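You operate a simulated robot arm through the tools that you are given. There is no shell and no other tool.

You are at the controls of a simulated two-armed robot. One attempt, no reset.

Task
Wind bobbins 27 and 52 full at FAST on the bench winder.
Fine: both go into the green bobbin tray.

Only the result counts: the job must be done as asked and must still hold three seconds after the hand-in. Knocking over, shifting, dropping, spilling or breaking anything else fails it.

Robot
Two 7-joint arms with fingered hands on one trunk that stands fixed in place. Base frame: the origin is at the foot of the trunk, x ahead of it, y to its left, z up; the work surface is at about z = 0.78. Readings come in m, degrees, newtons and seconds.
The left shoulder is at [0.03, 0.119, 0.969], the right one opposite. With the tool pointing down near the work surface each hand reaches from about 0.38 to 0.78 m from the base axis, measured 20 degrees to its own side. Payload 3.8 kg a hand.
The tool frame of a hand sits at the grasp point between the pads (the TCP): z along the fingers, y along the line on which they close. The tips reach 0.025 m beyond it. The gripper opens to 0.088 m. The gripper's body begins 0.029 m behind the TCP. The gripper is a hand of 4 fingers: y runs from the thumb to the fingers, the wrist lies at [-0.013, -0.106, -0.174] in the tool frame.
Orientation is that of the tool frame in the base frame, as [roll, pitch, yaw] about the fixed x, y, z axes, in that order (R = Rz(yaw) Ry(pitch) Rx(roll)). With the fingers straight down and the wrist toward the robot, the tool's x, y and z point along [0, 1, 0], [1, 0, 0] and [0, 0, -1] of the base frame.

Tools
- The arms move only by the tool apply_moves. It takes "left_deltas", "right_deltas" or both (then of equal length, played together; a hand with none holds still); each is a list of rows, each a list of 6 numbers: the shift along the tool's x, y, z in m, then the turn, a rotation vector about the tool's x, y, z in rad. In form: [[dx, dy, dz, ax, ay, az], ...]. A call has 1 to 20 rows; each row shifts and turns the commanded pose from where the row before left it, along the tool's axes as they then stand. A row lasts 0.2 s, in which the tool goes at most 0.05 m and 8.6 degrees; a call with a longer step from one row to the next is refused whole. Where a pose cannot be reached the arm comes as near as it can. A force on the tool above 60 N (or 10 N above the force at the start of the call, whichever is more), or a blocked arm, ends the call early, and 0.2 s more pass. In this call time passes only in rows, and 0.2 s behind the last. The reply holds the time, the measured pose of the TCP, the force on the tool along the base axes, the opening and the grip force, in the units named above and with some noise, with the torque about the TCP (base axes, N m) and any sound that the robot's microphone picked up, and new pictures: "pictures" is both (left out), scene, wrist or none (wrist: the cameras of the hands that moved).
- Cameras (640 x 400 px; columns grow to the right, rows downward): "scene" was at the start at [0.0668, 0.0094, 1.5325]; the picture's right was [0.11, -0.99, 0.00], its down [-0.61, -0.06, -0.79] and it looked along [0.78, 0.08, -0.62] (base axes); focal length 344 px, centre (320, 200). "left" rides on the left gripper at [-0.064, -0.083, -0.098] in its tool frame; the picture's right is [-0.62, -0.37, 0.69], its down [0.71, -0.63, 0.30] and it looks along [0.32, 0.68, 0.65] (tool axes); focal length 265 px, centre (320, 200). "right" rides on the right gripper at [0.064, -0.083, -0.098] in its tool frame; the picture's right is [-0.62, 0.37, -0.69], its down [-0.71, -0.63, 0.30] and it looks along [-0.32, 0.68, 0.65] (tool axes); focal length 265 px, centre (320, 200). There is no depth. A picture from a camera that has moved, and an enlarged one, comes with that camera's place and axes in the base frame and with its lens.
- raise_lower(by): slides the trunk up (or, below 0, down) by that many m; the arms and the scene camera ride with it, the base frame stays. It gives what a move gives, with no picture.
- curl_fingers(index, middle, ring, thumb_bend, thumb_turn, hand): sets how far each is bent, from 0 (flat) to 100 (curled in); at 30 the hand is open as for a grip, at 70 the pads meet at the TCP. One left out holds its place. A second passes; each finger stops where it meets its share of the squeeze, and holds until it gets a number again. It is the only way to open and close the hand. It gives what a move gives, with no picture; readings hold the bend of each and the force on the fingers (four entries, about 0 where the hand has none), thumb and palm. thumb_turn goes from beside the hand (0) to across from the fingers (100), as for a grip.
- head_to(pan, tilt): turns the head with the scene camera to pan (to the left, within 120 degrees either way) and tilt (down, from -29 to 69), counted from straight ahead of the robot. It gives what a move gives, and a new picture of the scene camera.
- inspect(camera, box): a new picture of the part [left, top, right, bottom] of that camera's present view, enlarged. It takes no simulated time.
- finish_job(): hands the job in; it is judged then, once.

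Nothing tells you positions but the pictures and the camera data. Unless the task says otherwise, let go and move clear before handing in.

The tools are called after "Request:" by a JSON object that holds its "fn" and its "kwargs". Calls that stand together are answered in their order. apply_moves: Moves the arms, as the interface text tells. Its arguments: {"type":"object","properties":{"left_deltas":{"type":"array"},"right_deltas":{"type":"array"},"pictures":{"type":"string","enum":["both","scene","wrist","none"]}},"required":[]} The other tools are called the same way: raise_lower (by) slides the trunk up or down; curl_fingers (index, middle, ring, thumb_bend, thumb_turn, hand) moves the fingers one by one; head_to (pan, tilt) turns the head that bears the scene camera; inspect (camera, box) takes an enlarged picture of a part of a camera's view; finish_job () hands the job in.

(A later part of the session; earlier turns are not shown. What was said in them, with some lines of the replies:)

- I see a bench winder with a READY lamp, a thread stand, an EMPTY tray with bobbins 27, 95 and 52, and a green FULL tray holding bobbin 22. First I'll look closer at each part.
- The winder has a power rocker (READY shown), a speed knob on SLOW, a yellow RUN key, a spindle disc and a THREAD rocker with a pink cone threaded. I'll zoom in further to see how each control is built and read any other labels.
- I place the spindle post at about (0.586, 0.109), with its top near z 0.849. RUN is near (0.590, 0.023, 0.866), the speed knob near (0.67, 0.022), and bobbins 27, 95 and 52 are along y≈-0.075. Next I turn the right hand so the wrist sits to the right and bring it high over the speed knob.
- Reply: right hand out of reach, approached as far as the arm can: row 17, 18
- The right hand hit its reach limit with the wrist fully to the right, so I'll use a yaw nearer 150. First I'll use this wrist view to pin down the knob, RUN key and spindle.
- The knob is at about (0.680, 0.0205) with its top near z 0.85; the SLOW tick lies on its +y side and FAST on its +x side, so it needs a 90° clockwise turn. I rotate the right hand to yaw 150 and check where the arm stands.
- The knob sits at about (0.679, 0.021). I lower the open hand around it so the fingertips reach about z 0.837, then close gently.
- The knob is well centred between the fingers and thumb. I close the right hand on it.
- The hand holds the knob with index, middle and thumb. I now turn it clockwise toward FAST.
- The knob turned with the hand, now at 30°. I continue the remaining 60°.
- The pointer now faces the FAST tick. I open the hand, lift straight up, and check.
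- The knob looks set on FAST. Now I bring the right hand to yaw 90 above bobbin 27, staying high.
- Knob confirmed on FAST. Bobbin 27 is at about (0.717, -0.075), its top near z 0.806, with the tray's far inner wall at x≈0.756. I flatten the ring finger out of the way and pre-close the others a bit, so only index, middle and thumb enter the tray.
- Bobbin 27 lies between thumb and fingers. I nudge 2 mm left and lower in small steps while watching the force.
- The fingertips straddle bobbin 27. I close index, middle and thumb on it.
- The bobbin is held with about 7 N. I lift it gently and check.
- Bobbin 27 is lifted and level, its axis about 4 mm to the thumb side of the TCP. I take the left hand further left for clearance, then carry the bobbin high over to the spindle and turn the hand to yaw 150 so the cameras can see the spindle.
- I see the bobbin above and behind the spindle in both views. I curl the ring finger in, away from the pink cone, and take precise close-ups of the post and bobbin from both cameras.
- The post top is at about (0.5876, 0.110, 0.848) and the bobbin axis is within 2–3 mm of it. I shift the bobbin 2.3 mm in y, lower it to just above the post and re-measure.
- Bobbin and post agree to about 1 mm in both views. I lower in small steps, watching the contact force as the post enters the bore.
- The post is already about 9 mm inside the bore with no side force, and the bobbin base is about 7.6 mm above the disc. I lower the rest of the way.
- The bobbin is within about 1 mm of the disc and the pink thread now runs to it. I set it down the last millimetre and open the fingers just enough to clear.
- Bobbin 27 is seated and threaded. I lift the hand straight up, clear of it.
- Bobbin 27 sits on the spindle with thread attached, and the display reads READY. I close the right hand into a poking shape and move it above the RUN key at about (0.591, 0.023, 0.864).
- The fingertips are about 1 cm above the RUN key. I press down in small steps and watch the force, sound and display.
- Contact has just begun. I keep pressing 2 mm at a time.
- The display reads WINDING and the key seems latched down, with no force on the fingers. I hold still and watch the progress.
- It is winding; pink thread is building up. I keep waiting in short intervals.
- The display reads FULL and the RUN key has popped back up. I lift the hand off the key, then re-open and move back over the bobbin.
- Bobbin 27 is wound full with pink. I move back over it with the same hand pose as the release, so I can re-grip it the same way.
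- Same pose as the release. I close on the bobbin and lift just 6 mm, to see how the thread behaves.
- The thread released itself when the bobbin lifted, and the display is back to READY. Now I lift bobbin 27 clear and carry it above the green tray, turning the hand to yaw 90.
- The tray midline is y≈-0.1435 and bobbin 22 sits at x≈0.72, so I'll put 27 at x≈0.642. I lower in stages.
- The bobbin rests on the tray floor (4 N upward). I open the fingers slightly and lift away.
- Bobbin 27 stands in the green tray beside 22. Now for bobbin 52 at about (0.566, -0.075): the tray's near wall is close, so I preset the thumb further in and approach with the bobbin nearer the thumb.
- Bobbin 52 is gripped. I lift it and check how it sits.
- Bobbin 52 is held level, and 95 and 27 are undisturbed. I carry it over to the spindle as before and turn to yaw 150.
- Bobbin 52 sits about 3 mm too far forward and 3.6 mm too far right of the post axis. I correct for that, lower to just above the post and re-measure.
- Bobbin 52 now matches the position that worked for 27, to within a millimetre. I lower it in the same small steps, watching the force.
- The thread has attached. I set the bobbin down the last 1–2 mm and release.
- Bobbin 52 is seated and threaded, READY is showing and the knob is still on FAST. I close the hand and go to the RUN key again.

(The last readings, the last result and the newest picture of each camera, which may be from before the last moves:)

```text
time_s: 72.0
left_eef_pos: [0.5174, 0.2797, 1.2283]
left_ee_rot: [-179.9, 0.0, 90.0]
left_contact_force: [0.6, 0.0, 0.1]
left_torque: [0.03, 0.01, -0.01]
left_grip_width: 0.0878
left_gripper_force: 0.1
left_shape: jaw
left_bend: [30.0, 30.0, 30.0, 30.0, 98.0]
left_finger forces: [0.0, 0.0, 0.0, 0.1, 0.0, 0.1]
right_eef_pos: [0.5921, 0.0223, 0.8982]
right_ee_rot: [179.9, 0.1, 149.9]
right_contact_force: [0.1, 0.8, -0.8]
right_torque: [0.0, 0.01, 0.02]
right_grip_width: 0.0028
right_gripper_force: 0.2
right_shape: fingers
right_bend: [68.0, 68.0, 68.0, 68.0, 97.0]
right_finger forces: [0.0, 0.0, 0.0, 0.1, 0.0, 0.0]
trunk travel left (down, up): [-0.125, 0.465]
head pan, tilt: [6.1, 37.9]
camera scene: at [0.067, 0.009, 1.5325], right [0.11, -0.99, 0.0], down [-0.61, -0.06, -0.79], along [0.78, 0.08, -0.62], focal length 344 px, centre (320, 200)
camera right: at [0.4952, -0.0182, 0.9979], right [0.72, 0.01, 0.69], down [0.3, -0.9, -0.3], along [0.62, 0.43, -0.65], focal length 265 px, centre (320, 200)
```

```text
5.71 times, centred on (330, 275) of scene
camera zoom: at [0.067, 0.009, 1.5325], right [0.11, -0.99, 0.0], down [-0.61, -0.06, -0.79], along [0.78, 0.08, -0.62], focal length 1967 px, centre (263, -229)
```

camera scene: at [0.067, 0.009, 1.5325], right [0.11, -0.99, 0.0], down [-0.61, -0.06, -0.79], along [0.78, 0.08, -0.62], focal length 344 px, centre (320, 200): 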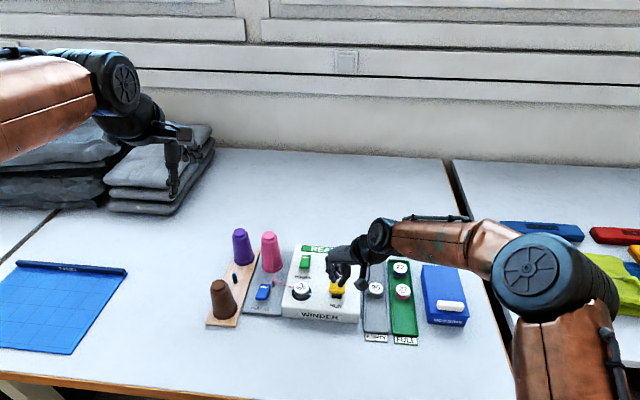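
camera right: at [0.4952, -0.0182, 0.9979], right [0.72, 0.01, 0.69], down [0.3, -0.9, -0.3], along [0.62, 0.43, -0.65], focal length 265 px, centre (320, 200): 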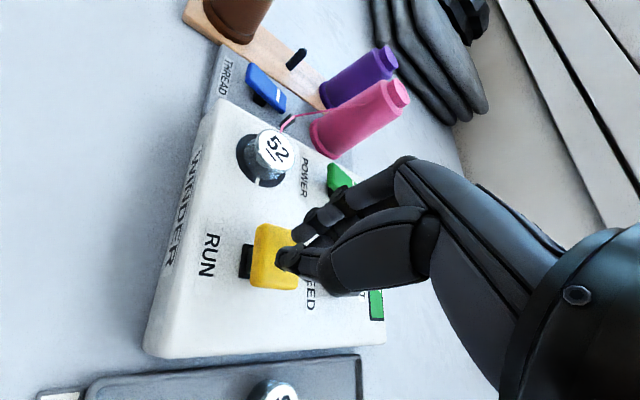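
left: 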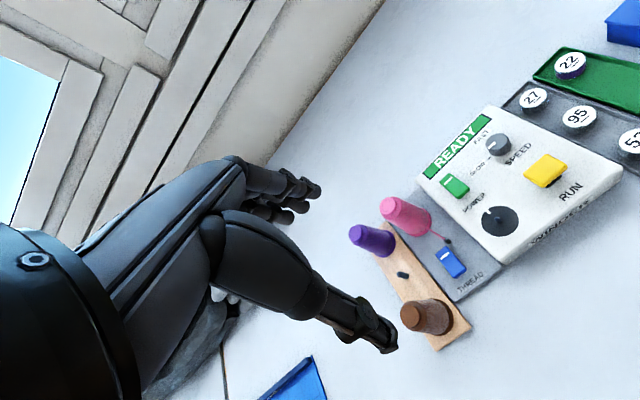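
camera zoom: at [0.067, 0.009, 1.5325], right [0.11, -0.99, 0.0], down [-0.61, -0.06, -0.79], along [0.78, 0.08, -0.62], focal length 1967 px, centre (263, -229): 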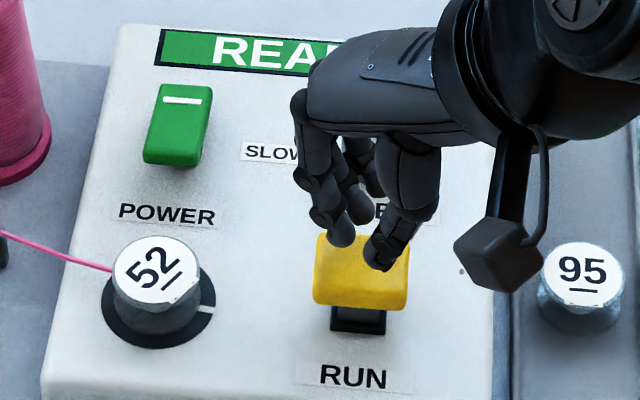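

Request:
{"fn": "apply_moves", "kwargs": {"right_deltas": [[0, 0, 0.008, 0, 0, 0], [0, 0, 0.006, 0, 0, 0], [0, 0, 0.003, 0, 0, 0], [0, 0, 0.003, 0, 0, 0]], "pictures": "none"}}

Request:
{"fn": "apply_moves", "kwargs": {"right_deltas": [[0, 0, 0.002, 0, 0, 0], [0, 0, 0.002, 0, 0, 0]], "pictures": "none"}}

Request:
{"fn": "inspect", "kwargs": {"camera": "left", "box": [440, 60, 640, 200]}}

```text
time_s: 73.0
left_eef_pos: [0.5155, 0.2798, 1.2273]
left_ee_rot: [-180.0, 0.1, 89.9]
left_contact_force: [0.4, -0.1, -0.1]
left_torque: [0.03, -0.02, 0.01]
left_grip_width: 0.0875
left_gripper_force: 0.1
left_shape: jaw
left_bend: [30.0, 30.0, 30.0, 30.0, 98.0]
left_finger forces: [0.0, 0.0, 0.1, 0.1, 0.0, 0.0]
right_eef_pos: [0.592, 0.0231, 0.8798]
right_ee_rot: [179.9, 0.0, 150.0]
right_contact_force: [-0.5, 0.2, -0.2]
right_torque: [-0.02, 0.04, 0.01]
right_grip_width: 0.0029
right_gripper_force: 0.8
right_shape: fingers
right_bend: [68.0, 68.0, 68.0, 68.0, 97.0]
right_finger forces: [0.1, 0.0, 0.1, 0.0, 0.8, 0.0]
trunk travel left (down, up): [-0.125, 0.465]
head pan, tilt: [6.1, 37.9]
```

```text
time_s: 73.6
left_eef_pos: [0.5161, 0.281, 1.2282]
left_ee_rot: [180.0, 0.0, 90.1]
left_contact_force: [0.3, -0.6, 0.2]
left_torque: [0.01, -0.01, -0.01]
left_grip_width: 0.0877
left_gripper_force: 0.0
left_shape: jaw
left_bend: [30.0, 30.0, 30.0, 30.0, 98.0]
left_finger forces: [0.0, 0.0, 0.0, 0.0, 0.0, 0.0]
right_eef_pos: [0.591, 0.0217, 0.8755]
right_ee_rot: [-180.0, -0.1, 149.9]
right_contact_force: [-0.2, 0.9, 1.6]
right_torque: [-0.01, 0.06, -0.01]
right_grip_width: 0.0031
right_gripper_force: 0.9
right_shape: fingers
right_bend: [68.0, 68.0, 68.0, 68.0, 98.0]
right_finger forces: [0.1, 0.1, 0.1, 0.1, 1.1, 0.1]
trunk travel left (down, up): [-0.125, 0.465]
head pan, tilt: [6.1, 37.9]
```

```text
2.86 times, centred on (540, 130) of left
camera zoom: at [0.4325, 0.2155, 1.3259], right [-0.37, -0.62, -0.69], down [-0.63, 0.71, -0.3], along [0.68, 0.32, -0.65], focal length 758 px, centre (-309, 400)
```

zoom: 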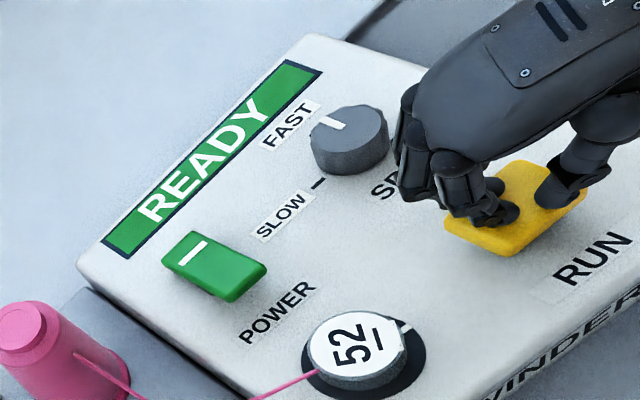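

Request:
{"fn": "apply_moves", "kwargs": {"right_deltas": [[0, 0, 0.002, 0, 0, 0], [0, 0, 0.002, 0, 0, 0]], "pictures": "none"}}

Request:
{"fn": "inspect", "kwargs": {"camera": "left", "box": [440, 60, 640, 200]}}

```text
time_s: 74.2
left_eef_pos: [0.5164, 0.2797, 1.228]
left_ee_rot: [180.0, 0.0, 90.0]
left_contact_force: [-0.1, 0.1, 0.6]
left_torque: [0.01, 0.02, 0.0]
left_grip_width: 0.0876
left_gripper_force: 0.0
left_shape: jaw
left_bend: [30.0, 30.0, 30.0, 30.0, 98.0]
left_finger forces: [0.1, 0.1, 0.0, 0.0, 0.1, 0.0]
right_eef_pos: [0.5919, 0.0229, 0.8712]
right_ee_rot: [-180.0, 0.0, 150.1]
right_contact_force: [0.3, -0.1, -0.6]
right_torque: [0.01, -0.03, 0.0]
right_grip_width: 0.0029
right_gripper_force: 0.0
right_shape: fingers
right_bend: [68.0, 68.0, 68.0, 68.0, 98.0]
right_finger forces: [0.1, 0.1, 0.0, 0.0, 0.0, 0.0]
trunk travel left (down, up): [-0.125, 0.465]
head pan, tilt: [6.1, 37.9]
```

```text
2.86 times, centred on (540, 130) of left
camera zoom: at [0.4327, 0.2157, 1.3257], right [-0.37, -0.62, -0.69], down [-0.63, 0.71, -0.3], along [0.68, 0.32, -0.65], focal length 758 px, centre (-309, 400)
```

zoom: 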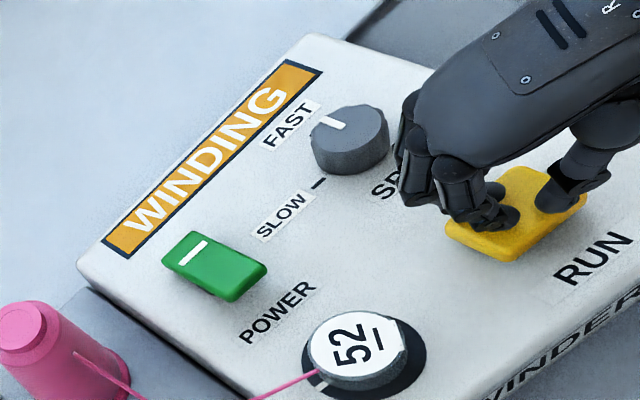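

WINDING again. I hold still as before and wait.

Request:
{"fn": "apply_moves", "kwargs": {"right_deltas": [[0, 0, 0, 0, 0, 0], [0, 0, 0, 0, 0, 0], [0, 0, 0, 0, 0, 0], [0, 0, 0, 0, 0, 0], [0, 0, 0, 0, 0, 0], [0, 0, 0, 0, 0, 0], [0, 0, 0, 0, 0, 0], [0, 0, 0, 0, 0, 0], [0, 0, 0, 0, 0, 0], [0, 0, 0, 0, 0, 0], [0, 0, 0, 0, 0, 0], [0, 0, 0, 0, 0, 0], [0, 0, 0, 0, 0, 0], [0, 0, 0, 0, 0, 0], [0, 0, 0, 0, 0, 0], [0, 0, 0, 0, 0, 0], [0, 0, 0, 0, 0, 0], [0, 0, 0, 0, 0, 0], [0, 0, 0, 0, 0, 0], [0, 0, 0, 0, 0, 0]], "pictures": "none"}}

Request:
{"fn": "inspect", "kwargs": {"camera": "scene", "box": [270, 240, 370, 310]}}

```text
time_s: 78.4
left_eef_pos: [0.5155, 0.2801, 1.2287]
left_ee_rot: [-180.0, 0.0, 90.0]
left_contact_force: [-0.7, 0.6, -0.5]
left_torque: [-0.02, 0.01, 0.02]
left_grip_width: 0.0877
left_gripper_force: 0.1
left_shape: jaw
left_bend: [30.0, 30.0, 30.0, 30.0, 98.0]
left_finger forces: [0.0, 0.1, 0.0, 0.0, 0.1, 0.0]
right_eef_pos: [0.5909, 0.0221, 0.8718]
right_ee_rot: [180.0, 0.0, 150.0]
right_contact_force: [0.3, -0.1, -1.4]
right_torque: [0.0, 0.01, 0.01]
right_grip_width: 0.0032
right_gripper_force: 0.1
right_shape: fingers
right_bend: [68.0, 68.0, 68.0, 68.0, 98.0]
right_finger forces: [0.0, 0.1, 0.1, 0.0, 0.0, 0.0]
trunk travel left (down, up): [-0.125, 0.465]
head pan, tilt: [6.1, 37.9]
```

```text
5.71 times, centred on (320, 275) of scene
camera zoom: at [0.0669, 0.0095, 1.5325], right [0.11, -0.99, 0.0], down [-0.61, -0.06, -0.79], along [0.78, 0.08, -0.62], focal length 1967 px, centre (320, -229)
```

zoom: 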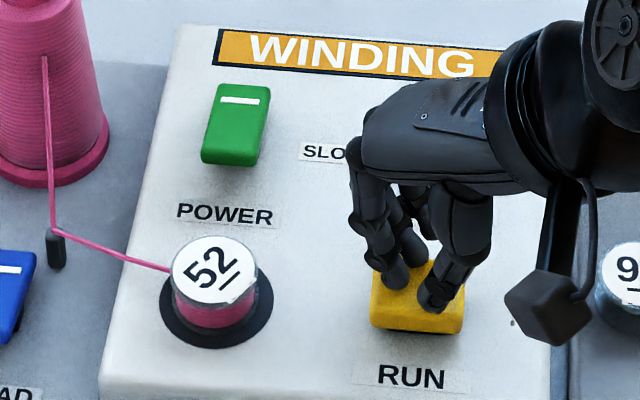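

Request:
{"fn": "apply_moves", "kwargs": {"right_deltas": [[0, 0, 0, 0, 0, 0], [0, 0, 0, 0, 0, 0], [0, 0, 0, 0, 0, 0], [0, 0, 0, 0, 0, 0], [0, 0, 0, 0, 0, 0], [0, 0, 0, 0, 0, 0], [0, 0, 0, 0, 0, 0]], "pictures": "none"}}

Request:
{"fn": "inspect", "kwargs": {"camera": "scene", "box": [270, 240, 370, 310]}}

```text
time_s: 80.0
left_eef_pos: [0.515, 0.2796, 1.229]
left_ee_rot: [-180.0, 0.0, 90.0]
left_contact_force: [-0.2, -0.1, 1.0]
left_torque: [0.0, 0.01, -0.01]
left_grip_width: 0.0873
left_gripper_force: 0.1
left_shape: jaw
left_bend: [30.0, 30.0, 30.0, 30.0, 98.0]
left_finger forces: [0.0, 0.0, 0.1, 0.0, 0.1, 0.0]
right_eef_pos: [0.5923, 0.0226, 0.872]
right_ee_rot: [-180.0, 0.0, 149.9]
right_contact_force: [2.4, 0.6, 8.2]
right_torque: [0.1, -0.06, -0.03]
right_grip_width: 0.0028
right_gripper_force: 3.4
right_shape: fingers
right_bend: [68.0, 68.0, 68.0, 68.0, 98.0]
right_finger forces: [5.2, 1.6, 0.1, 0.0, 0.7, 0.0]
trunk travel left (down, up): [-0.125, 0.465]
head pan, tilt: [6.1, 37.9]
```

```text
5.71 times, centred on (320, 275) of scene
camera zoom: at [0.0664, 0.0095, 1.5325], right [0.11, -0.99, 0.0], down [-0.61, -0.06, -0.79], along [0.78, 0.08, -0.61], focal length 1967 px, centre (320, -229)
```

zoom: 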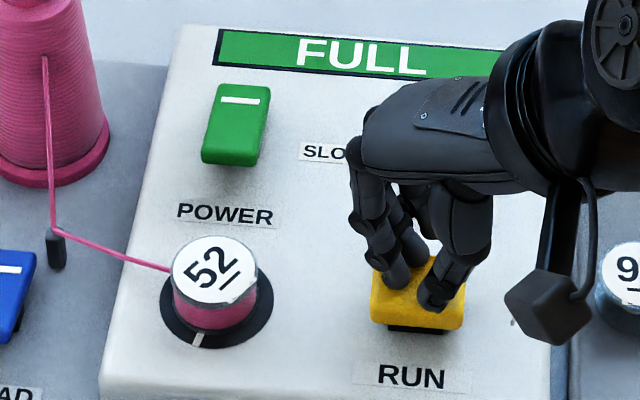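

FULL for bobbin 52, and the key has popped up. I lift off, re-open the hand and go back over the bobbin.

Request:
{"fn": "apply_moves", "kwargs": {"right_deltas": [[0, 0, -0.02, 0, 0, 0], [0, 0, -0.03, 0, 0, 0], [0, 0, -0.0235, 0, 0, 0]], "pictures": "none"}}

Request:
{"fn": "curl_fingers", "kwargs": {"hand": "right", "index": 47, "middle": 47, "ring": 47, "thumb_bend": 44}}

Request:
{"fn": "apply_moves", "kwargs": {"right_deltas": [[0.0158, 0.026, 0, 0, 0, 0], [0.0158, 0.026, 0, 0, 0, 0], [0.0158, 0.026, 0, 0, 0, 0], [0, 0, 0.02, 0, 0, 0], [0, 0, 0.025, 0, 0, 0]]}}

Request:
{"fn": "inspect", "kwargs": {"camera": "right", "box": [200, 160, 400, 340]}}

Request:
{"fn": "inspect", "kwargs": {"camera": "left", "box": [500, 120, 600, 200]}}

```text
time_s: 80.8
left_eef_pos: [0.5156, 0.2808, 1.2289]
left_ee_rot: [-180.0, 0.0, 90.0]
left_contact_force: [0.0, 0.7, 0.6]
left_torque: [0.03, 0.02, -0.01]
left_grip_width: 0.0876
left_gripper_force: 0.0
left_shape: jaw
left_bend: [30.0, 30.0, 30.0, 30.0, 98.0]
left_finger forces: [0.0, 0.0, 0.1, 0.0, 0.1, 0.1]
right_eef_pos: [0.5911, 0.0222, 0.9456]
right_ee_rot: [-179.9, 0.0, 150.0]
right_contact_force: [0.5, -0.7, -0.3]
right_torque: [0.02, -0.02, -0.01]
right_grip_width: 0.0025
right_gripper_force: 0.0
right_shape: fingers
right_bend: [68.0, 68.0, 68.0, 68.0, 98.0]
right_finger forces: [0.1, 0.1, 0.0, 0.1, 0.1, 0.0]
trunk travel left (down, up): [-0.125, 0.465]
head pan, tilt: [6.1, 37.9]
```

```text
time_s: 81.8
left_eef_pos: [0.5154, 0.2796, 1.2279]
left_ee_rot: [-180.0, 0.0, 90.0]
left_contact_force: [-0.2, -0.5, 0.6]
left_torque: [-0.05, 0.02, 0.02]
left_grip_width: 0.0877
left_gripper_force: 0.0
left_shape: jaw
left_bend: [30.0, 30.0, 30.0, 30.0, 98.0]
left_finger forces: [0.0, 0.0, 0.0, 0.1, 0.0, 0.1]
right_eef_pos: [0.5917, 0.0226, 0.9461]
right_ee_rot: [180.0, 0.0, 150.0]
right_contact_force: [0.7, 0.0, 0.1]
right_torque: [-0.03, -0.01, 0.03]
right_grip_width: 0.0511
right_gripper_force: 0.2
right_shape: fingers
right_bend: [47.0, 47.0, 47.0, 44.0, 98.0]
right_finger forces: [0.0, 0.0, 0.0, 0.0, 0.0, 0.0]
trunk travel left (down, up): [-0.125, 0.465]
head pan, tilt: [6.1, 37.9]
```

```text
time_s: 83.0
left_eef_pos: [0.5147, 0.2805, 1.2284]
left_ee_rot: [180.0, -0.1, 90.0]
left_contact_force: [0.8, 0.2, 0.3]
left_torque: [-0.02, 0.0, 0.01]
left_grip_width: 0.0874
left_gripper_force: 0.1
left_shape: jaw
left_bend: [30.0, 30.0, 30.0, 30.0, 98.0]
left_finger forces: [0.0, 0.0, 0.0, 0.1, 0.0, 0.0]
right_eef_pos: [0.5908, 0.1128, 0.9004]
right_ee_rot: [180.0, 0.1, 150.0]
right_contact_force: [-0.1, 0.4, 0.0]
right_torque: [0.0, 0.03, 0.01]
right_grip_width: 0.051
right_gripper_force: 0.0
right_shape: fingers
right_bend: [47.0, 47.0, 47.0, 44.0, 98.0]
right_finger forces: [0.0, 0.0, 0.0, 0.0, 0.0, 0.0]
trunk travel left (down, up): [-0.125, 0.465]
head pan, tilt: [6.1, 37.9]
camera scene: at [0.0673, 0.0099, 1.5325], right [0.11, -0.99, 0.0], down [-0.61, -0.07, -0.79], along [0.78, 0.08, -0.62], focal length 344 px, centre (320, 200)
camera right: at [0.4938, 0.0733, 0.9986], right [0.72, 0.01, 0.69], down [0.3, -0.9, -0.3], along [0.62, 0.43, -0.65], focal length 265 px, centre (320, 200)
```

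scene: 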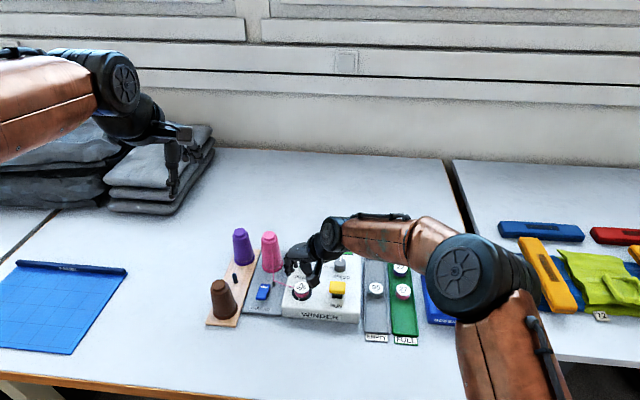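
right: 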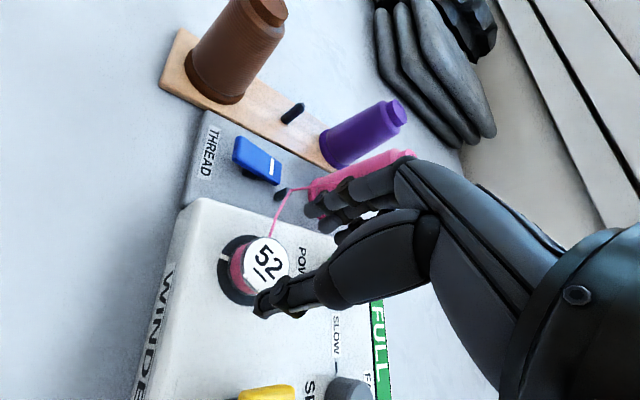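

```text
2.22 times, centred on (300, 250) of right
camera zoom: at [0.4938, 0.0733, 0.9986], right [0.72, 0.01, 0.69], down [0.3, -0.9, -0.3], along [0.62, 0.43, -0.65], focal length 590 px, centre (364, 89)
```

zoom: 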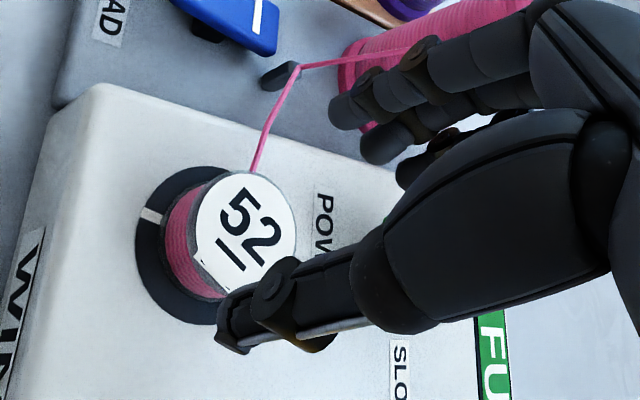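

```text
5.00 times, centred on (550, 160) of left
camera zoom: at [0.4329, 0.216, 1.3256], right [-0.37, -0.62, -0.69], down [-0.63, 0.71, -0.3], along [0.68, 0.32, -0.65], focal length 1327 px, centre (-830, 400)
```

zoom: 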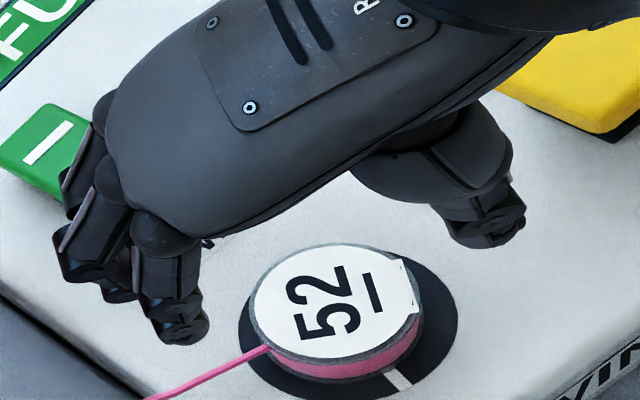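

Same view as with bobbin 27. I lower, grip and lift bobbin 52.

Request:
{"fn": "apply_moves", "kwargs": {"right_deltas": [[0, 0, 0.02, 0, 0, 0], [0, 0, 0.015, 0, 0, 0], [0, 0, 0.0095, 0, 0, 0]], "pictures": "none"}}

Request:
{"fn": "curl_fingers", "kwargs": {"hand": "right", "index": 64, "middle": 64, "thumb_bend": 64}}

Request:
{"fn": "apply_moves", "kwargs": {"right_deltas": [[0, 0, -0.003, 0, 0, 0], [0, 0, -0.003, 0, 0, 0], [0, 0, -0.03, 0, 0, 0], [0, 0, -0.03, 0, 0, 0], [0, 0, -0.03, 0, 0, 0]], "pictures": "none"}}

Request:
{"fn": "inspect", "kwargs": {"camera": "scene", "box": [250, 230, 370, 320]}}

Request:
{"fn": "inspect", "kwargs": {"camera": "left", "box": [480, 100, 620, 200]}}

```text
time_s: 83.8
left_eef_pos: [0.517, 0.2799, 1.2286]
left_ee_rot: [180.0, 0.0, 90.0]
left_contact_force: [1.2, 0.4, -0.6]
left_torque: [0.01, 0.0, 0.02]
left_grip_width: 0.0876
left_gripper_force: 0.0
left_shape: jaw
left_bend: [30.0, 30.0, 30.0, 30.0, 98.0]
left_finger forces: [0.1, 0.0, 0.0, 0.1, 0.0, 0.0]
right_eef_pos: [0.5914, 0.1134, 0.8553]
right_ee_rot: [180.0, 0.0, 149.9]
right_contact_force: [-0.4, -0.4, 0.0]
right_torque: [0.0, 0.01, 0.0]
right_grip_width: 0.051
right_gripper_force: 0.1
right_shape: fingers
right_bend: [47.0, 47.0, 47.0, 44.0, 98.0]
right_finger forces: [0.0, 0.1, 0.1, 0.0, 0.0, 0.1]
trunk travel left (down, up): [-0.125, 0.465]
head pan, tilt: [6.1, 37.9]
```

```text
time_s: 84.8
left_eef_pos: [0.5167, 0.2796, 1.2285]
left_ee_rot: [180.0, 0.0, 90.0]
left_contact_force: [0.5, -0.3, -0.6]
left_torque: [0.01, 0.04, -0.01]
left_grip_width: 0.0878
left_gripper_force: 0.0
left_shape: jaw
left_bend: [30.0, 30.0, 30.0, 30.0, 98.0]
left_finger forces: [0.1, 0.0, 0.0, 0.1, 0.0, 0.0]
right_eef_pos: [0.59, 0.1133, 0.8545]
right_ee_rot: [-180.0, 0.0, 150.1]
right_contact_force: [0.7, 0.2, 0.3]
right_torque: [0.04, 0.0, 0.02]
right_grip_width: 0.0284
right_gripper_force: 6.6
right_shape: fingers
right_bend: [58.0, 60.0, 47.0, 55.0, 97.0]
right_finger forces: [3.3, 3.4, 0.0, 0.1, 6.7, 0.1]
trunk travel left (down, up): [-0.125, 0.465]
head pan, tilt: [6.1, 37.9]
```

```text
time_s: 86.0
left_eef_pos: [0.517, 0.2796, 1.2284]
left_ee_rot: [-180.0, 0.0, 89.9]
left_contact_force: [-0.1, 0.4, 0.6]
left_torque: [-0.03, -0.01, -0.02]
left_grip_width: 0.0879
left_gripper_force: 0.0
left_shape: jaw
left_bend: [30.0, 30.0, 30.0, 30.0, 98.0]
left_finger forces: [0.0, 0.0, 0.0, 0.0, 0.0, 0.0]
right_eef_pos: [0.5898, 0.1143, 0.9531]
right_ee_rot: [-180.0, 0.0, 150.0]
right_contact_force: [-0.3, -0.3, 0.3]
right_torque: [0.01, 0.03, -0.02]
right_grip_width: 0.0285
right_gripper_force: 6.4
right_shape: fingers
right_bend: [58.0, 60.0, 47.0, 55.0, 97.0]
right_finger forces: [3.3, 3.4, 0.0, 0.1, 6.6, 0.1]
trunk travel left (down, up): [-0.125, 0.465]
head pan, tilt: [6.1, 37.9]
```

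```text
4.44 times, centred on (310, 275) of scene
camera zoom: at [0.0664, 0.0096, 1.5325], right [0.11, -0.99, 0.0], down [-0.61, -0.06, -0.79], along [0.78, 0.08, -0.61], focal length 1530 px, centre (364, -133)
```

zoom: 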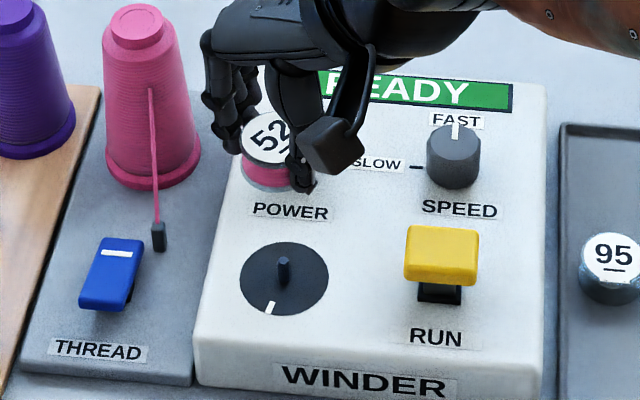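

```text
4.00 times, centred on (550, 150) of left
camera zoom: at [0.4321, 0.2157, 1.326], right [-0.37, -0.62, -0.69], down [-0.63, 0.71, -0.3], along [0.68, 0.32, -0.65], focal length 1062 px, centre (-600, 400)
```

zoom: 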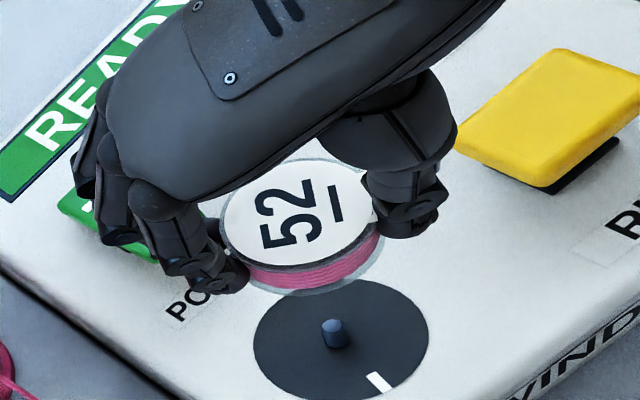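

Bobbin 52 is full, the thread released, and the display is back to READY. I carry it over the front of the green tray and turn to yaw 90.

Request:
{"fn": "apply_moves", "kwargs": {"right_deltas": [[-0.0198, -0.0382, 0, 0, 0, 0], [-0.0198, -0.0382, 0, 0, 0, 0], [-0.0198, -0.0382, 0, 0, 0, 0], [-0.0198, -0.0382, 0, 0, 0, 0], [-0.0198, -0.0382, 0, 0, 0, 0], [-0.0197, -0.0382, 0, 0, 0, 0], [0, 0, 0, 0, 0, 0.1309], [0, 0, 0, 0, 0, 0.1309], [0, 0, 0, 0, 0, 0.1309], [0, 0, 0, 0, 0, 0.1309], [0, 0, 0, 0, 0, 0.1309], [0, 0, 0, 0, 0, 0.1309], [0, 0, 0, 0, 0, 0.1309], [0, 0, 0, 0, 0, 0.1309]]}}

Request:
{"fn": "curl_fingers", "kwargs": {"hand": "right", "ring": 5}}

Request:
{"fn": "inspect", "kwargs": {"camera": "scene", "box": [360, 230, 460, 350]}}

Request:
{"fn": "inspect", "kwargs": {"camera": "right", "box": [140, 150, 400, 360]}}

```text
time_s: 89.0
left_eef_pos: [0.5157, 0.2796, 1.2279]
left_ee_rot: [180.0, 0.1, 89.9]
left_contact_force: [-0.4, 0.5, 0.1]
left_torque: [-0.05, -0.02, -0.01]
left_grip_width: 0.0874
left_gripper_force: 0.0
left_shape: jaw
left_bend: [30.0, 30.0, 30.0, 30.0, 98.0]
left_finger forces: [0.0, 0.0, 0.0, 0.1, 0.0, 0.1]
right_eef_pos: [0.578, -0.1434, 0.953]
right_ee_rot: [179.8, 0.0, 89.9]
right_contact_force: [-0.5, 0.6, -0.1]
right_torque: [-0.01, -0.01, 0.0]
right_grip_width: 0.0287
right_gripper_force: 6.3
right_shape: fingers
right_bend: [58.0, 60.0, 47.0, 55.0, 96.0]
right_finger forces: [3.0, 3.4, 0.1, 0.0, 6.5, 0.0]
trunk travel left (down, up): [-0.125, 0.465]
head pan, tilt: [6.1, 37.9]
camera scene: at [0.0669, 0.0104, 1.5325], right [0.11, -0.99, 0.0], down [-0.61, -0.07, -0.79], along [0.78, 0.08, -0.62], focal length 344 px, centre (320, 200)
camera right: at [0.4954, -0.079, 1.0507], right [0.37, -0.62, 0.69], down [-0.63, -0.71, -0.3], along [0.68, -0.33, -0.65], focal length 265 px, centre (320, 200)
```

scene: 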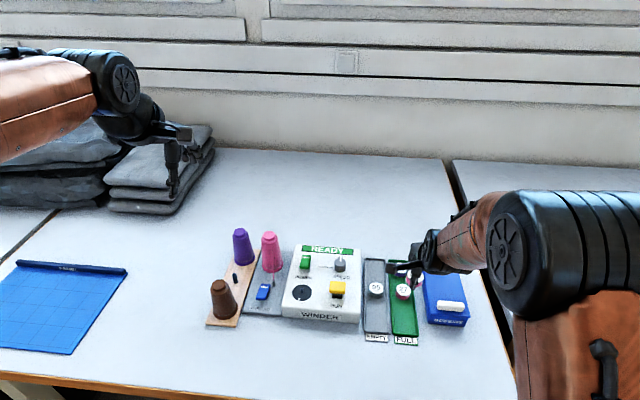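
right: 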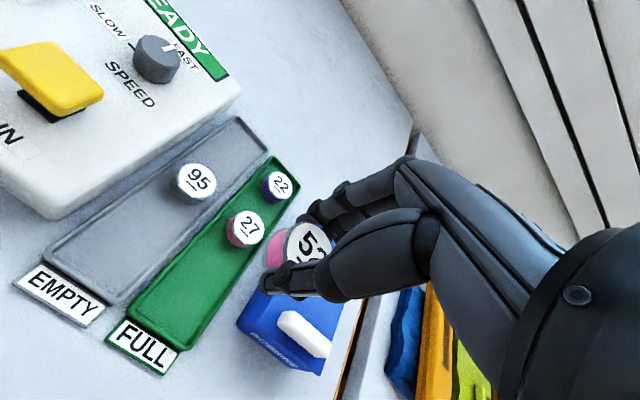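

```text
time_s: 90.0
left_eef_pos: [0.5169, 0.2796, 1.228]
left_ee_rot: [179.9, 0.0, 90.0]
left_contact_force: [0.3, -0.2, 0.2]
left_torque: [-0.05, 0.03, -0.01]
left_grip_width: 0.0877
left_gripper_force: 0.0
left_shape: jaw
left_bend: [30.0, 30.0, 30.0, 30.0, 98.0]
left_finger forces: [0.1, 0.0, 0.0, 0.1, 0.0, 0.1]
right_eef_pos: [0.5773, -0.1442, 0.9523]
right_ee_rot: [-180.0, 0.0, 90.0]
right_contact_force: [0.0, 0.0, -0.1]
right_torque: [-0.03, -0.01, 0.01]
right_grip_width: 0.0283
right_gripper_force: 6.5
right_shape: fingers
right_bend: [58.0, 60.0, 5.0, 55.0, 96.0]
right_finger forces: [3.1, 3.4, 0.1, 0.0, 6.3, 0.0]
trunk travel left (down, up): [-0.125, 0.465]
head pan, tilt: [6.1, 37.9]
```

```text
3.33 times, centred on (410, 290) of scene
camera zoom: at [0.0669, 0.0094, 1.5325], right [0.11, -0.99, 0.0], down [-0.61, -0.06, -0.79], along [0.78, 0.08, -0.62], focal length 1148 px, centre (20, -100)
```

zoom: 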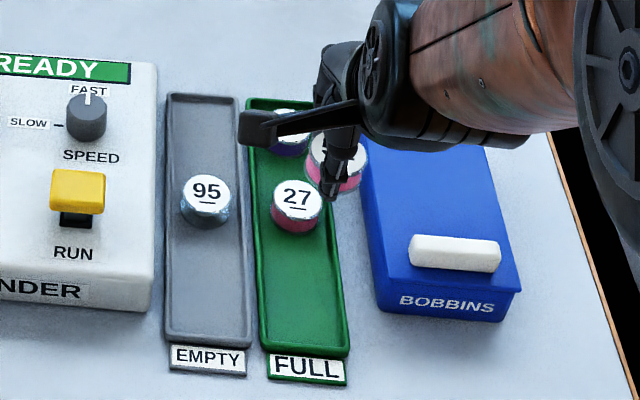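

```text
1.90 times, centred on (270, 255) of right
camera zoom: at [0.4952, -0.0797, 1.0504], right [0.37, -0.62, 0.69], down [-0.63, -0.71, -0.3], along [0.68, -0.33, -0.65], focal length 506 px, centre (415, 95)
```

zoom: 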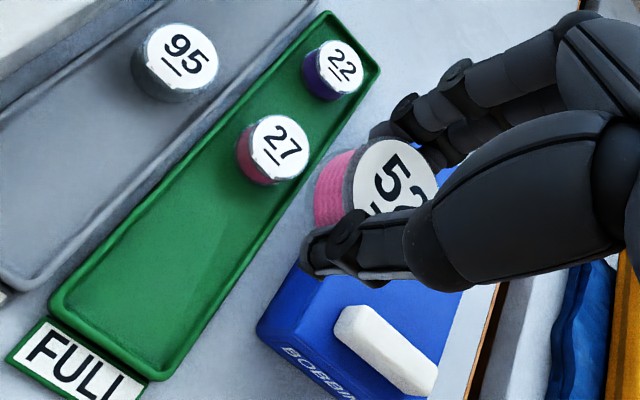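

Request:
{"fn": "apply_moves", "kwargs": {"right_deltas": [[0, 0, 0.04, 0, 0, 0], [0, 0, 0.04, 0, 0, 0], [0, 0, 0.03, 0, 0, 0], [0, 0, 0.015, 0, 0, 0]]}}

Request:
{"fn": "inspect", "kwargs": {"camera": "scene", "box": [370, 260, 440, 340]}}

Request:
{"fn": "inspect", "kwargs": {"camera": "right", "box": [180, 130, 400, 320]}}

```text
time_s: 91.0
left_eef_pos: [0.5158, 0.2798, 1.2289]
left_ee_rot: [-180.0, 0.0, 90.1]
left_contact_force: [-0.3, 0.5, -0.4]
left_torque: [0.02, -0.01, -0.04]
left_grip_width: 0.0874
left_gripper_force: 0.0
left_shape: jaw
left_bend: [30.0, 30.0, 30.0, 30.0, 98.0]
left_finger forces: [0.0, 0.1, 0.0, 0.0, 0.1, 0.0]
right_eef_pos: [0.5784, -0.1463, 0.827]
right_ee_rot: [-180.0, 0.0, 90.0]
right_contact_force: [-0.6, -0.1, -0.3]
right_torque: [-0.02, 0.01, -0.01]
right_grip_width: 0.0284
right_gripper_force: 6.5
right_shape: fingers
right_bend: [58.0, 60.0, 5.0, 55.0, 96.0]
right_finger forces: [3.0, 3.5, 0.1, 0.0, 6.3, 0.0]
trunk travel left (down, up): [-0.125, 0.465]
head pan, tilt: [6.1, 37.9]
camera scene: at [0.067, 0.0094, 1.5325], right [0.11, -0.99, 0.0], down [-0.61, -0.06, -0.79], along [0.78, 0.08, -0.62], focal length 344 px, centre (320, 200)
camera right: at [0.4951, -0.0805, 0.9249], right [0.37, -0.62, 0.69], down [-0.63, -0.71, -0.3], along [0.68, -0.32, -0.65], focal length 265 px, centre (320, 200)
```

scene: 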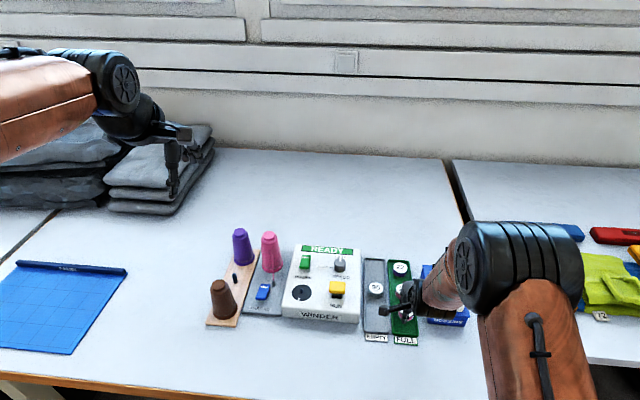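
right: 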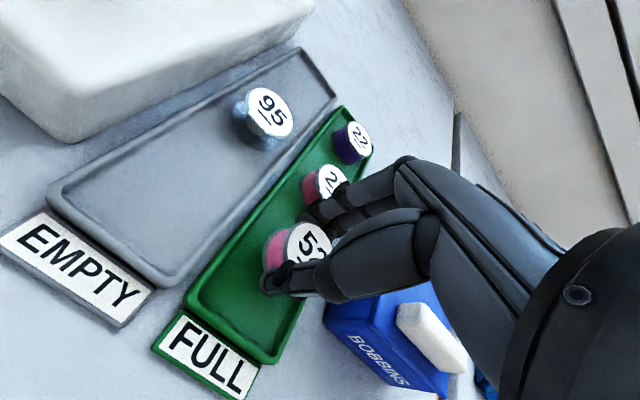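

```text
5.00 times, centred on (405, 300) of scene
camera zoom: at [0.067, 0.0094, 1.5325], right [0.11, -0.99, 0.0], down [-0.61, -0.06, -0.79], along [0.78, 0.08, -0.62], focal length 1721 px, centre (-105, -300)
```

zoom: 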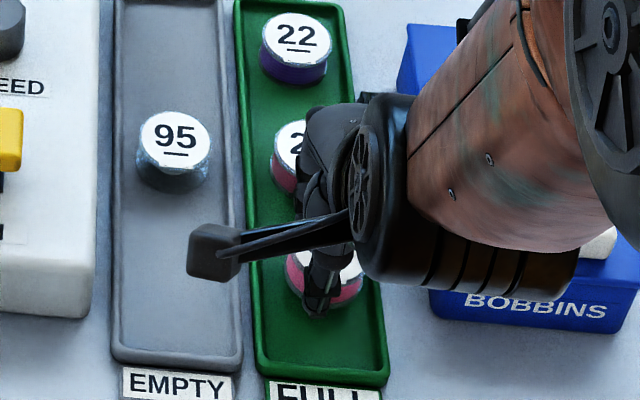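

```text
2.11 times, centred on (290, 225) of right
camera zoom: at [0.4951, -0.0805, 0.9249], right [0.37, -0.62, 0.69], down [-0.63, -0.71, -0.3], along [0.68, -0.32, -0.65], focal length 559 px, centre (383, 147)
```

zoom: 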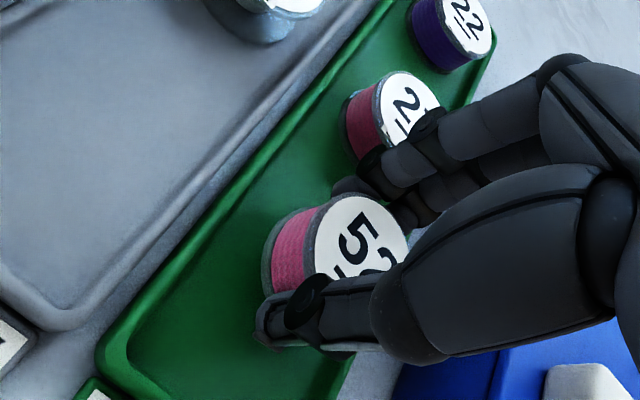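

Request:
{"fn": "apply_moves", "kwargs": {"right_deltas": [[0.001, 0, 0.006, 0, 0, 0], [0, 0, 0.005, 0, 0, 0]], "pictures": "none"}}

Request:
{"fn": "inspect", "kwargs": {"camera": "right", "box": [220, 150, 380, 310]}}

Request:
{"fn": "apply_moves", "kwargs": {"right_deltas": [[0, 0, 0.001, 0, 0, 0], [0, 0, 0.001, 0, 0, 0]], "pictures": "none"}}

```text
time_s: 91.6
left_eef_pos: [0.5163, 0.2805, 1.2284]
left_ee_rot: [179.9, 0.0, 90.0]
left_contact_force: [-0.5, -0.3, 0.4]
left_torque: [0.0, -0.01, 0.03]
left_grip_width: 0.0876
left_gripper_force: 0.1
left_shape: jaw
left_bend: [30.0, 30.0, 30.0, 30.0, 98.0]
left_finger forces: [0.0, 0.0, 0.0, 0.1, 0.0, 0.0]
right_eef_pos: [0.5782, -0.1444, 0.817]
right_ee_rot: [-179.9, 0.1, 89.9]
right_contact_force: [-1.0, 0.0, -0.7]
right_torque: [-0.03, 0.03, 0.0]
right_grip_width: 0.0282
right_gripper_force: 6.9
right_shape: fingers
right_bend: [58.0, 60.0, 5.0, 55.0, 96.0]
right_finger forces: [3.0, 3.5, 0.0, 0.0, 6.4, 0.0]
trunk travel left (down, up): [-0.125, 0.465]
head pan, tilt: [6.1, 37.9]
```

```text
2.50 times, centred on (300, 230) of right
camera zoom: at [0.4952, -0.0793, 0.9145], right [0.37, -0.62, 0.69], down [-0.63, -0.71, -0.3], along [0.68, -0.33, -0.65], focal length 664 px, centre (370, 125)
```

zoom: 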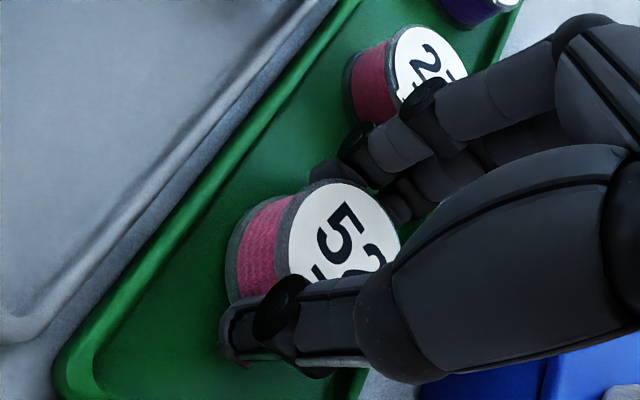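

```text
time_s: 92.2
left_eef_pos: [0.5166, 0.2797, 1.2286]
left_ee_rot: [-180.0, 0.1, 90.0]
left_contact_force: [-0.3, 0.3, -0.1]
left_torque: [0.03, -0.02, 0.01]
left_grip_width: 0.0878
left_gripper_force: 0.0
left_shape: jaw
left_bend: [30.0, 30.0, 30.0, 30.0, 98.0]
left_finger forces: [0.1, 0.0, 0.0, 0.0, 0.0, 0.0]
right_eef_pos: [0.5775, -0.1439, 0.8144]
right_ee_rot: [179.9, -0.1, 90.0]
right_contact_force: [0.4, -0.3, 2.4]
right_torque: [0.0, 0.01, 0.0]
right_grip_width: 0.0283
right_gripper_force: 6.3
right_shape: fingers
right_bend: [59.0, 60.0, 5.0, 55.0, 96.0]
right_finger forces: [3.1, 3.7, 0.1, 0.1, 6.5, 0.0]
trunk travel left (down, up): [-0.125, 0.465]
head pan, tilt: [6.1, 37.9]
```

Bobbin 52 touches the tray floor. I open the fingers only a little, so they stay clear of 27 and the tray wall, and then lift straight up.

Request:
{"fn": "curl_fingers", "kwargs": {"hand": "right", "index": 50, "middle": 50, "thumb_bend": 49}}

Request:
{"fn": "apply_moves", "kwargs": {"right_deltas": [[0, 0, -0.01, 0, 0, 0], [0, 0, -0.02, 0, 0, 0], [0, 0, -0.03, 0, 0, 0], [0, 0, -0.04, 0, 0, 0]]}}

Request:
{"fn": "inspect", "kwargs": {"camera": "right", "box": [140, 150, 400, 360]}}

Request:
{"fn": "inspect", "kwargs": {"camera": "scene", "box": [350, 240, 440, 350]}}

```text
time_s: 93.2
left_eef_pos: [0.5167, 0.2804, 1.2291]
left_ee_rot: [180.0, 0.0, 90.0]
left_contact_force: [-0.9, 0.0, -0.9]
left_torque: [0.0, 0.0, 0.01]
left_grip_width: 0.0874
left_gripper_force: 0.0
left_shape: jaw
left_bend: [30.0, 30.0, 30.0, 30.0, 98.0]
left_finger forces: [0.0, 0.0, 0.0, 0.0, 0.0, 0.0]
right_eef_pos: [0.5777, -0.1436, 0.8143]
right_ee_rot: [-179.9, 0.0, 90.0]
right_contact_force: [0.4, 0.5, -0.3]
right_torque: [-0.01, 0.02, 0.0]
right_grip_width: 0.0424
right_gripper_force: 0.1
right_shape: fingers
right_bend: [50.0, 50.0, 5.0, 49.0, 97.0]
right_finger forces: [0.1, 0.0, 0.0, 0.1, 0.0, 0.0]
trunk travel left (down, up): [-0.125, 0.465]
head pan, tilt: [6.1, 37.9]
```

```text
time_s: 94.2
left_eef_pos: [0.5156, 0.2802, 1.2282]
left_ee_rot: [-179.9, 0.0, 90.1]
left_contact_force: [-0.8, -0.5, -0.6]
left_torque: [0.0, -0.02, 0.0]
left_grip_width: 0.0879
left_gripper_force: 0.0
left_shape: jaw
left_bend: [30.0, 30.0, 30.0, 30.0, 98.0]
left_finger forces: [0.0, 0.1, 0.0, 0.1, 0.1, 0.0]
right_eef_pos: [0.5779, -0.1412, 0.9145]
right_ee_rot: [179.9, 0.1, 90.0]
right_contact_force: [-1.1, -0.5, -0.2]
right_torque: [-0.01, 0.03, 0.01]
right_grip_width: 0.0423
right_gripper_force: 0.0
right_shape: fingers
right_bend: [50.0, 50.0, 5.0, 49.0, 97.0]
right_finger forces: [0.0, 0.1, 0.0, 0.0, 0.1, 0.0]
trunk travel left (down, up): [-0.125, 0.465]
head pan, tilt: [6.1, 37.9]
camera scene: at [0.066, 0.0097, 1.5326], right [0.11, -0.99, 0.0], down [-0.61, -0.06, -0.79], along [0.78, 0.08, -0.61], focal length 344 px, centre (320, 200)
camera right: at [0.4944, -0.0783, 1.0128], right [0.37, -0.62, 0.69], down [-0.63, -0.71, -0.3], along [0.68, -0.33, -0.65], focal length 265 px, centre (320, 200)
```

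scene: 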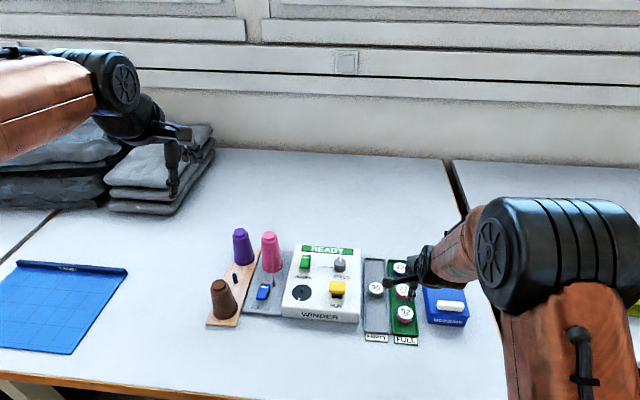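
right: 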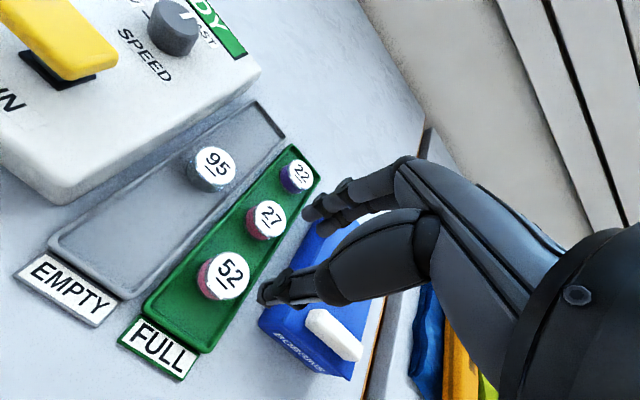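

```text
1.90 times, centred on (270, 255) of right
camera zoom: at [0.4944, -0.0783, 1.0128], right [0.37, -0.62, 0.69], down [-0.63, -0.71, -0.3], along [0.68, -0.33, -0.65], focal length 506 px, centre (415, 95)
```

zoom: 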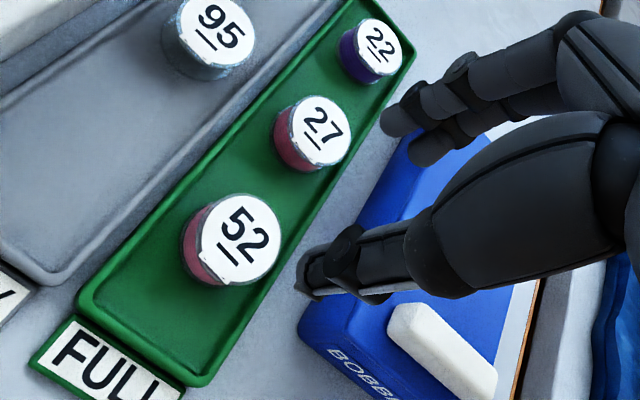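

```text
3.64 times, centred on (395, 295) of scene
camera zoom: at [0.066, 0.0097, 1.5326], right [0.11, -0.99, 0.0], down [-0.61, -0.06, -0.79], along [0.78, 0.08, -0.61], focal length 1252 px, centre (47, -146)
```

zoom: 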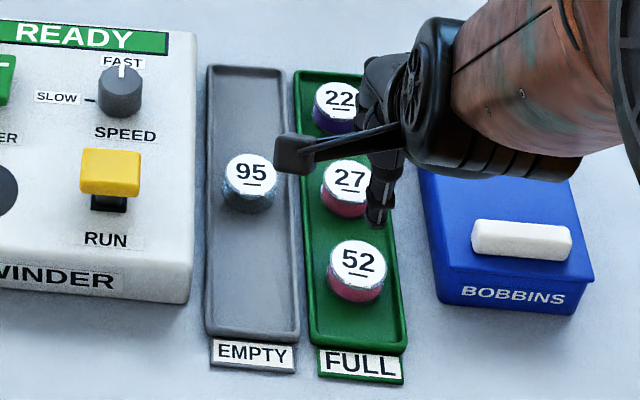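

All three bobbins stand upright in the green tray, and 95 is undisturbed. I raise the right hand well clear and make a final check of the whole bench.

Request:
{"fn": "apply_moves", "kwargs": {"right_deltas": [[0, 0, -0.045, 0, 0, 0], [0, 0, -0.045, 0, 0, 0], [0, 0, -0.045, 0, 0, 0], [0, 0, -0.045, 0, 0, 0], [-0.03, -0.03, 0, 0, 0, 0], [-0.03, -0.03, 0, 0, 0, 0]]}}

Request:
{"fn": "inspect", "kwargs": {"camera": "scene", "box": [200, 220, 340, 340]}}

Request:
{"fn": "inspect", "kwargs": {"camera": "scene", "box": [320, 240, 480, 350]}}

Request:
{"fn": "inspect", "kwargs": {"camera": "right", "box": [60, 60, 300, 320]}}

```text
time_s: 95.6
left_eef_pos: [0.5154, 0.2778, 1.2286]
left_ee_rot: [-180.0, 0.0, 90.1]
left_contact_force: [-0.1, 1.2, -0.3]
left_torque: [0.02, -0.01, -0.02]
left_grip_width: 0.0876
left_gripper_force: 0.0
left_shape: jaw
left_bend: [30.0, 30.0, 30.0, 30.0, 98.0]
left_finger forces: [0.1, 0.0, 0.0, 0.1, 0.1, 0.1]
right_eef_pos: [0.5167, -0.2045, 1.0944]
right_ee_rot: [-179.9, 0.0, 90.1]
right_contact_force: [0.3, 0.4, -0.2]
right_torque: [0.01, -0.04, 0.03]
right_grip_width: 0.0425
right_gripper_force: 0.0
right_shape: fingers
right_bend: [50.0, 50.0, 5.0, 49.0, 97.0]
right_finger forces: [0.1, 0.1, 0.1, 0.1, 0.0, 0.1]
trunk travel left (down, up): [-0.125, 0.465]
head pan, tilt: [6.1, 37.9]
camera scene: at [0.0659, 0.0088, 1.5326], right [0.11, -0.99, 0.0], down [-0.61, -0.06, -0.79], along [0.78, 0.08, -0.61], focal length 344 px, centre (320, 200)
camera right: at [0.4334, -0.1399, 1.1924], right [0.37, -0.62, 0.69], down [-0.63, -0.71, -0.3], along [0.68, -0.32, -0.65], focal length 265 px, centre (320, 200)
```

scene: 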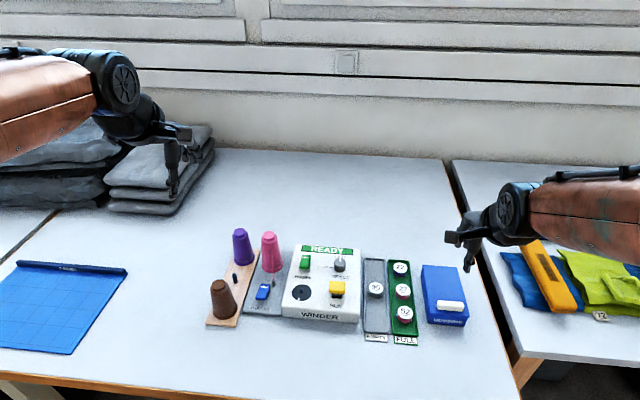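
right: 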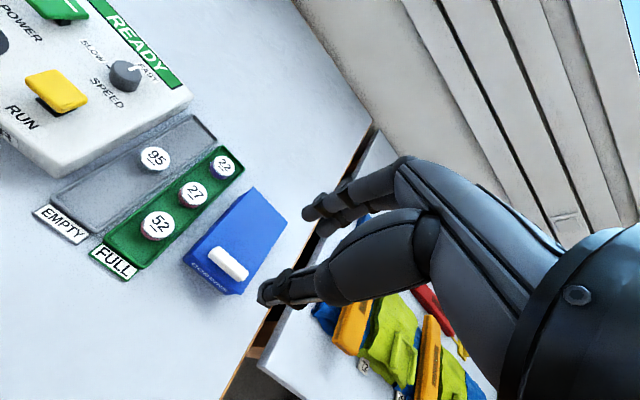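

```text
3.33 times, centred on (270, 280) of scene
camera zoom: at [0.0659, 0.0088, 1.5326], right [0.11, -0.99, 0.0], down [-0.61, -0.06, -0.79], along [0.78, 0.08, -0.61], focal length 1148 px, centre (487, -67)
```

zoom: 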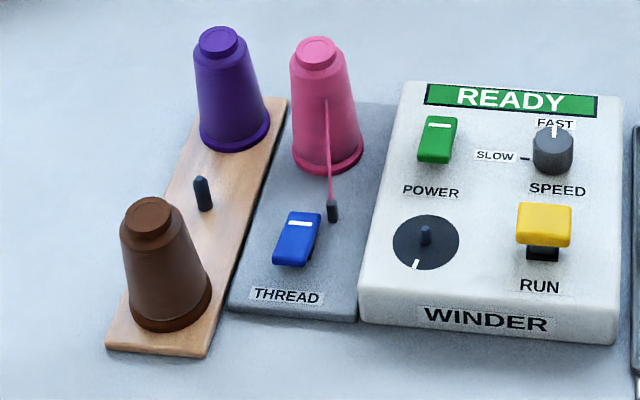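

```text
3.64 times, centred on (400, 295) of scene
camera zoom: at [0.0659, 0.0088, 1.5326], right [0.11, -0.99, 0.0], down [-0.61, -0.06, -0.79], along [0.78, 0.08, -0.61], focal length 1252 px, centre (29, -146)
```

zoom: 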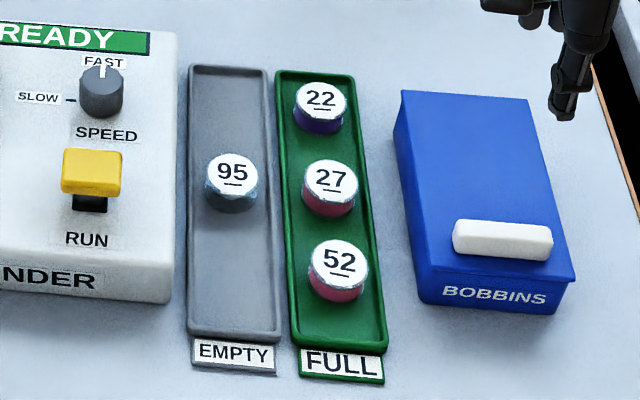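

```text
1.54 times, centred on (180, 190) of right
camera zoom: at [0.4334, -0.1399, 1.1924], right [0.37, -0.62, 0.69], down [-0.63, -0.71, -0.3], along [0.68, -0.32, -0.65], focal length 408 px, centre (535, 215)
```

zoom: 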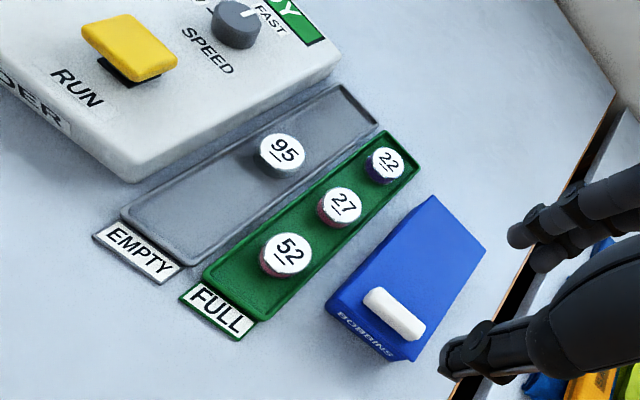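

Bobbins 27 and 52, both wound full with pink at FAST, stand upright in the green tray beside 22. Bobbin 95, the cones, the winder and the blue box are where they were, and both hands are empty and clear, so I hand in.

Request:
{"fn": "finish_job", "kwargs": {}}

```text
The job is handed in.
```

Bobbins 27 and 52 are both wound full at FAST and stand upright in the green tray beside 22. The job is handed in; no verdict came back with it.

- **Winding:** I turned the speed knob from SLOW to FAST before the first run. Each bobbin ran until the display showed FULL and RUN popped back up by itself. You didn't name a thread, so I used the pink one already on the winder.
- **Everything else:** In the final pictures bobbin 95, the cones, the winder and the blue box are where they started. The only setting I changed is the speed knob, which is still on FAST.
- **Hands:** Both are empty and clear of the bench.
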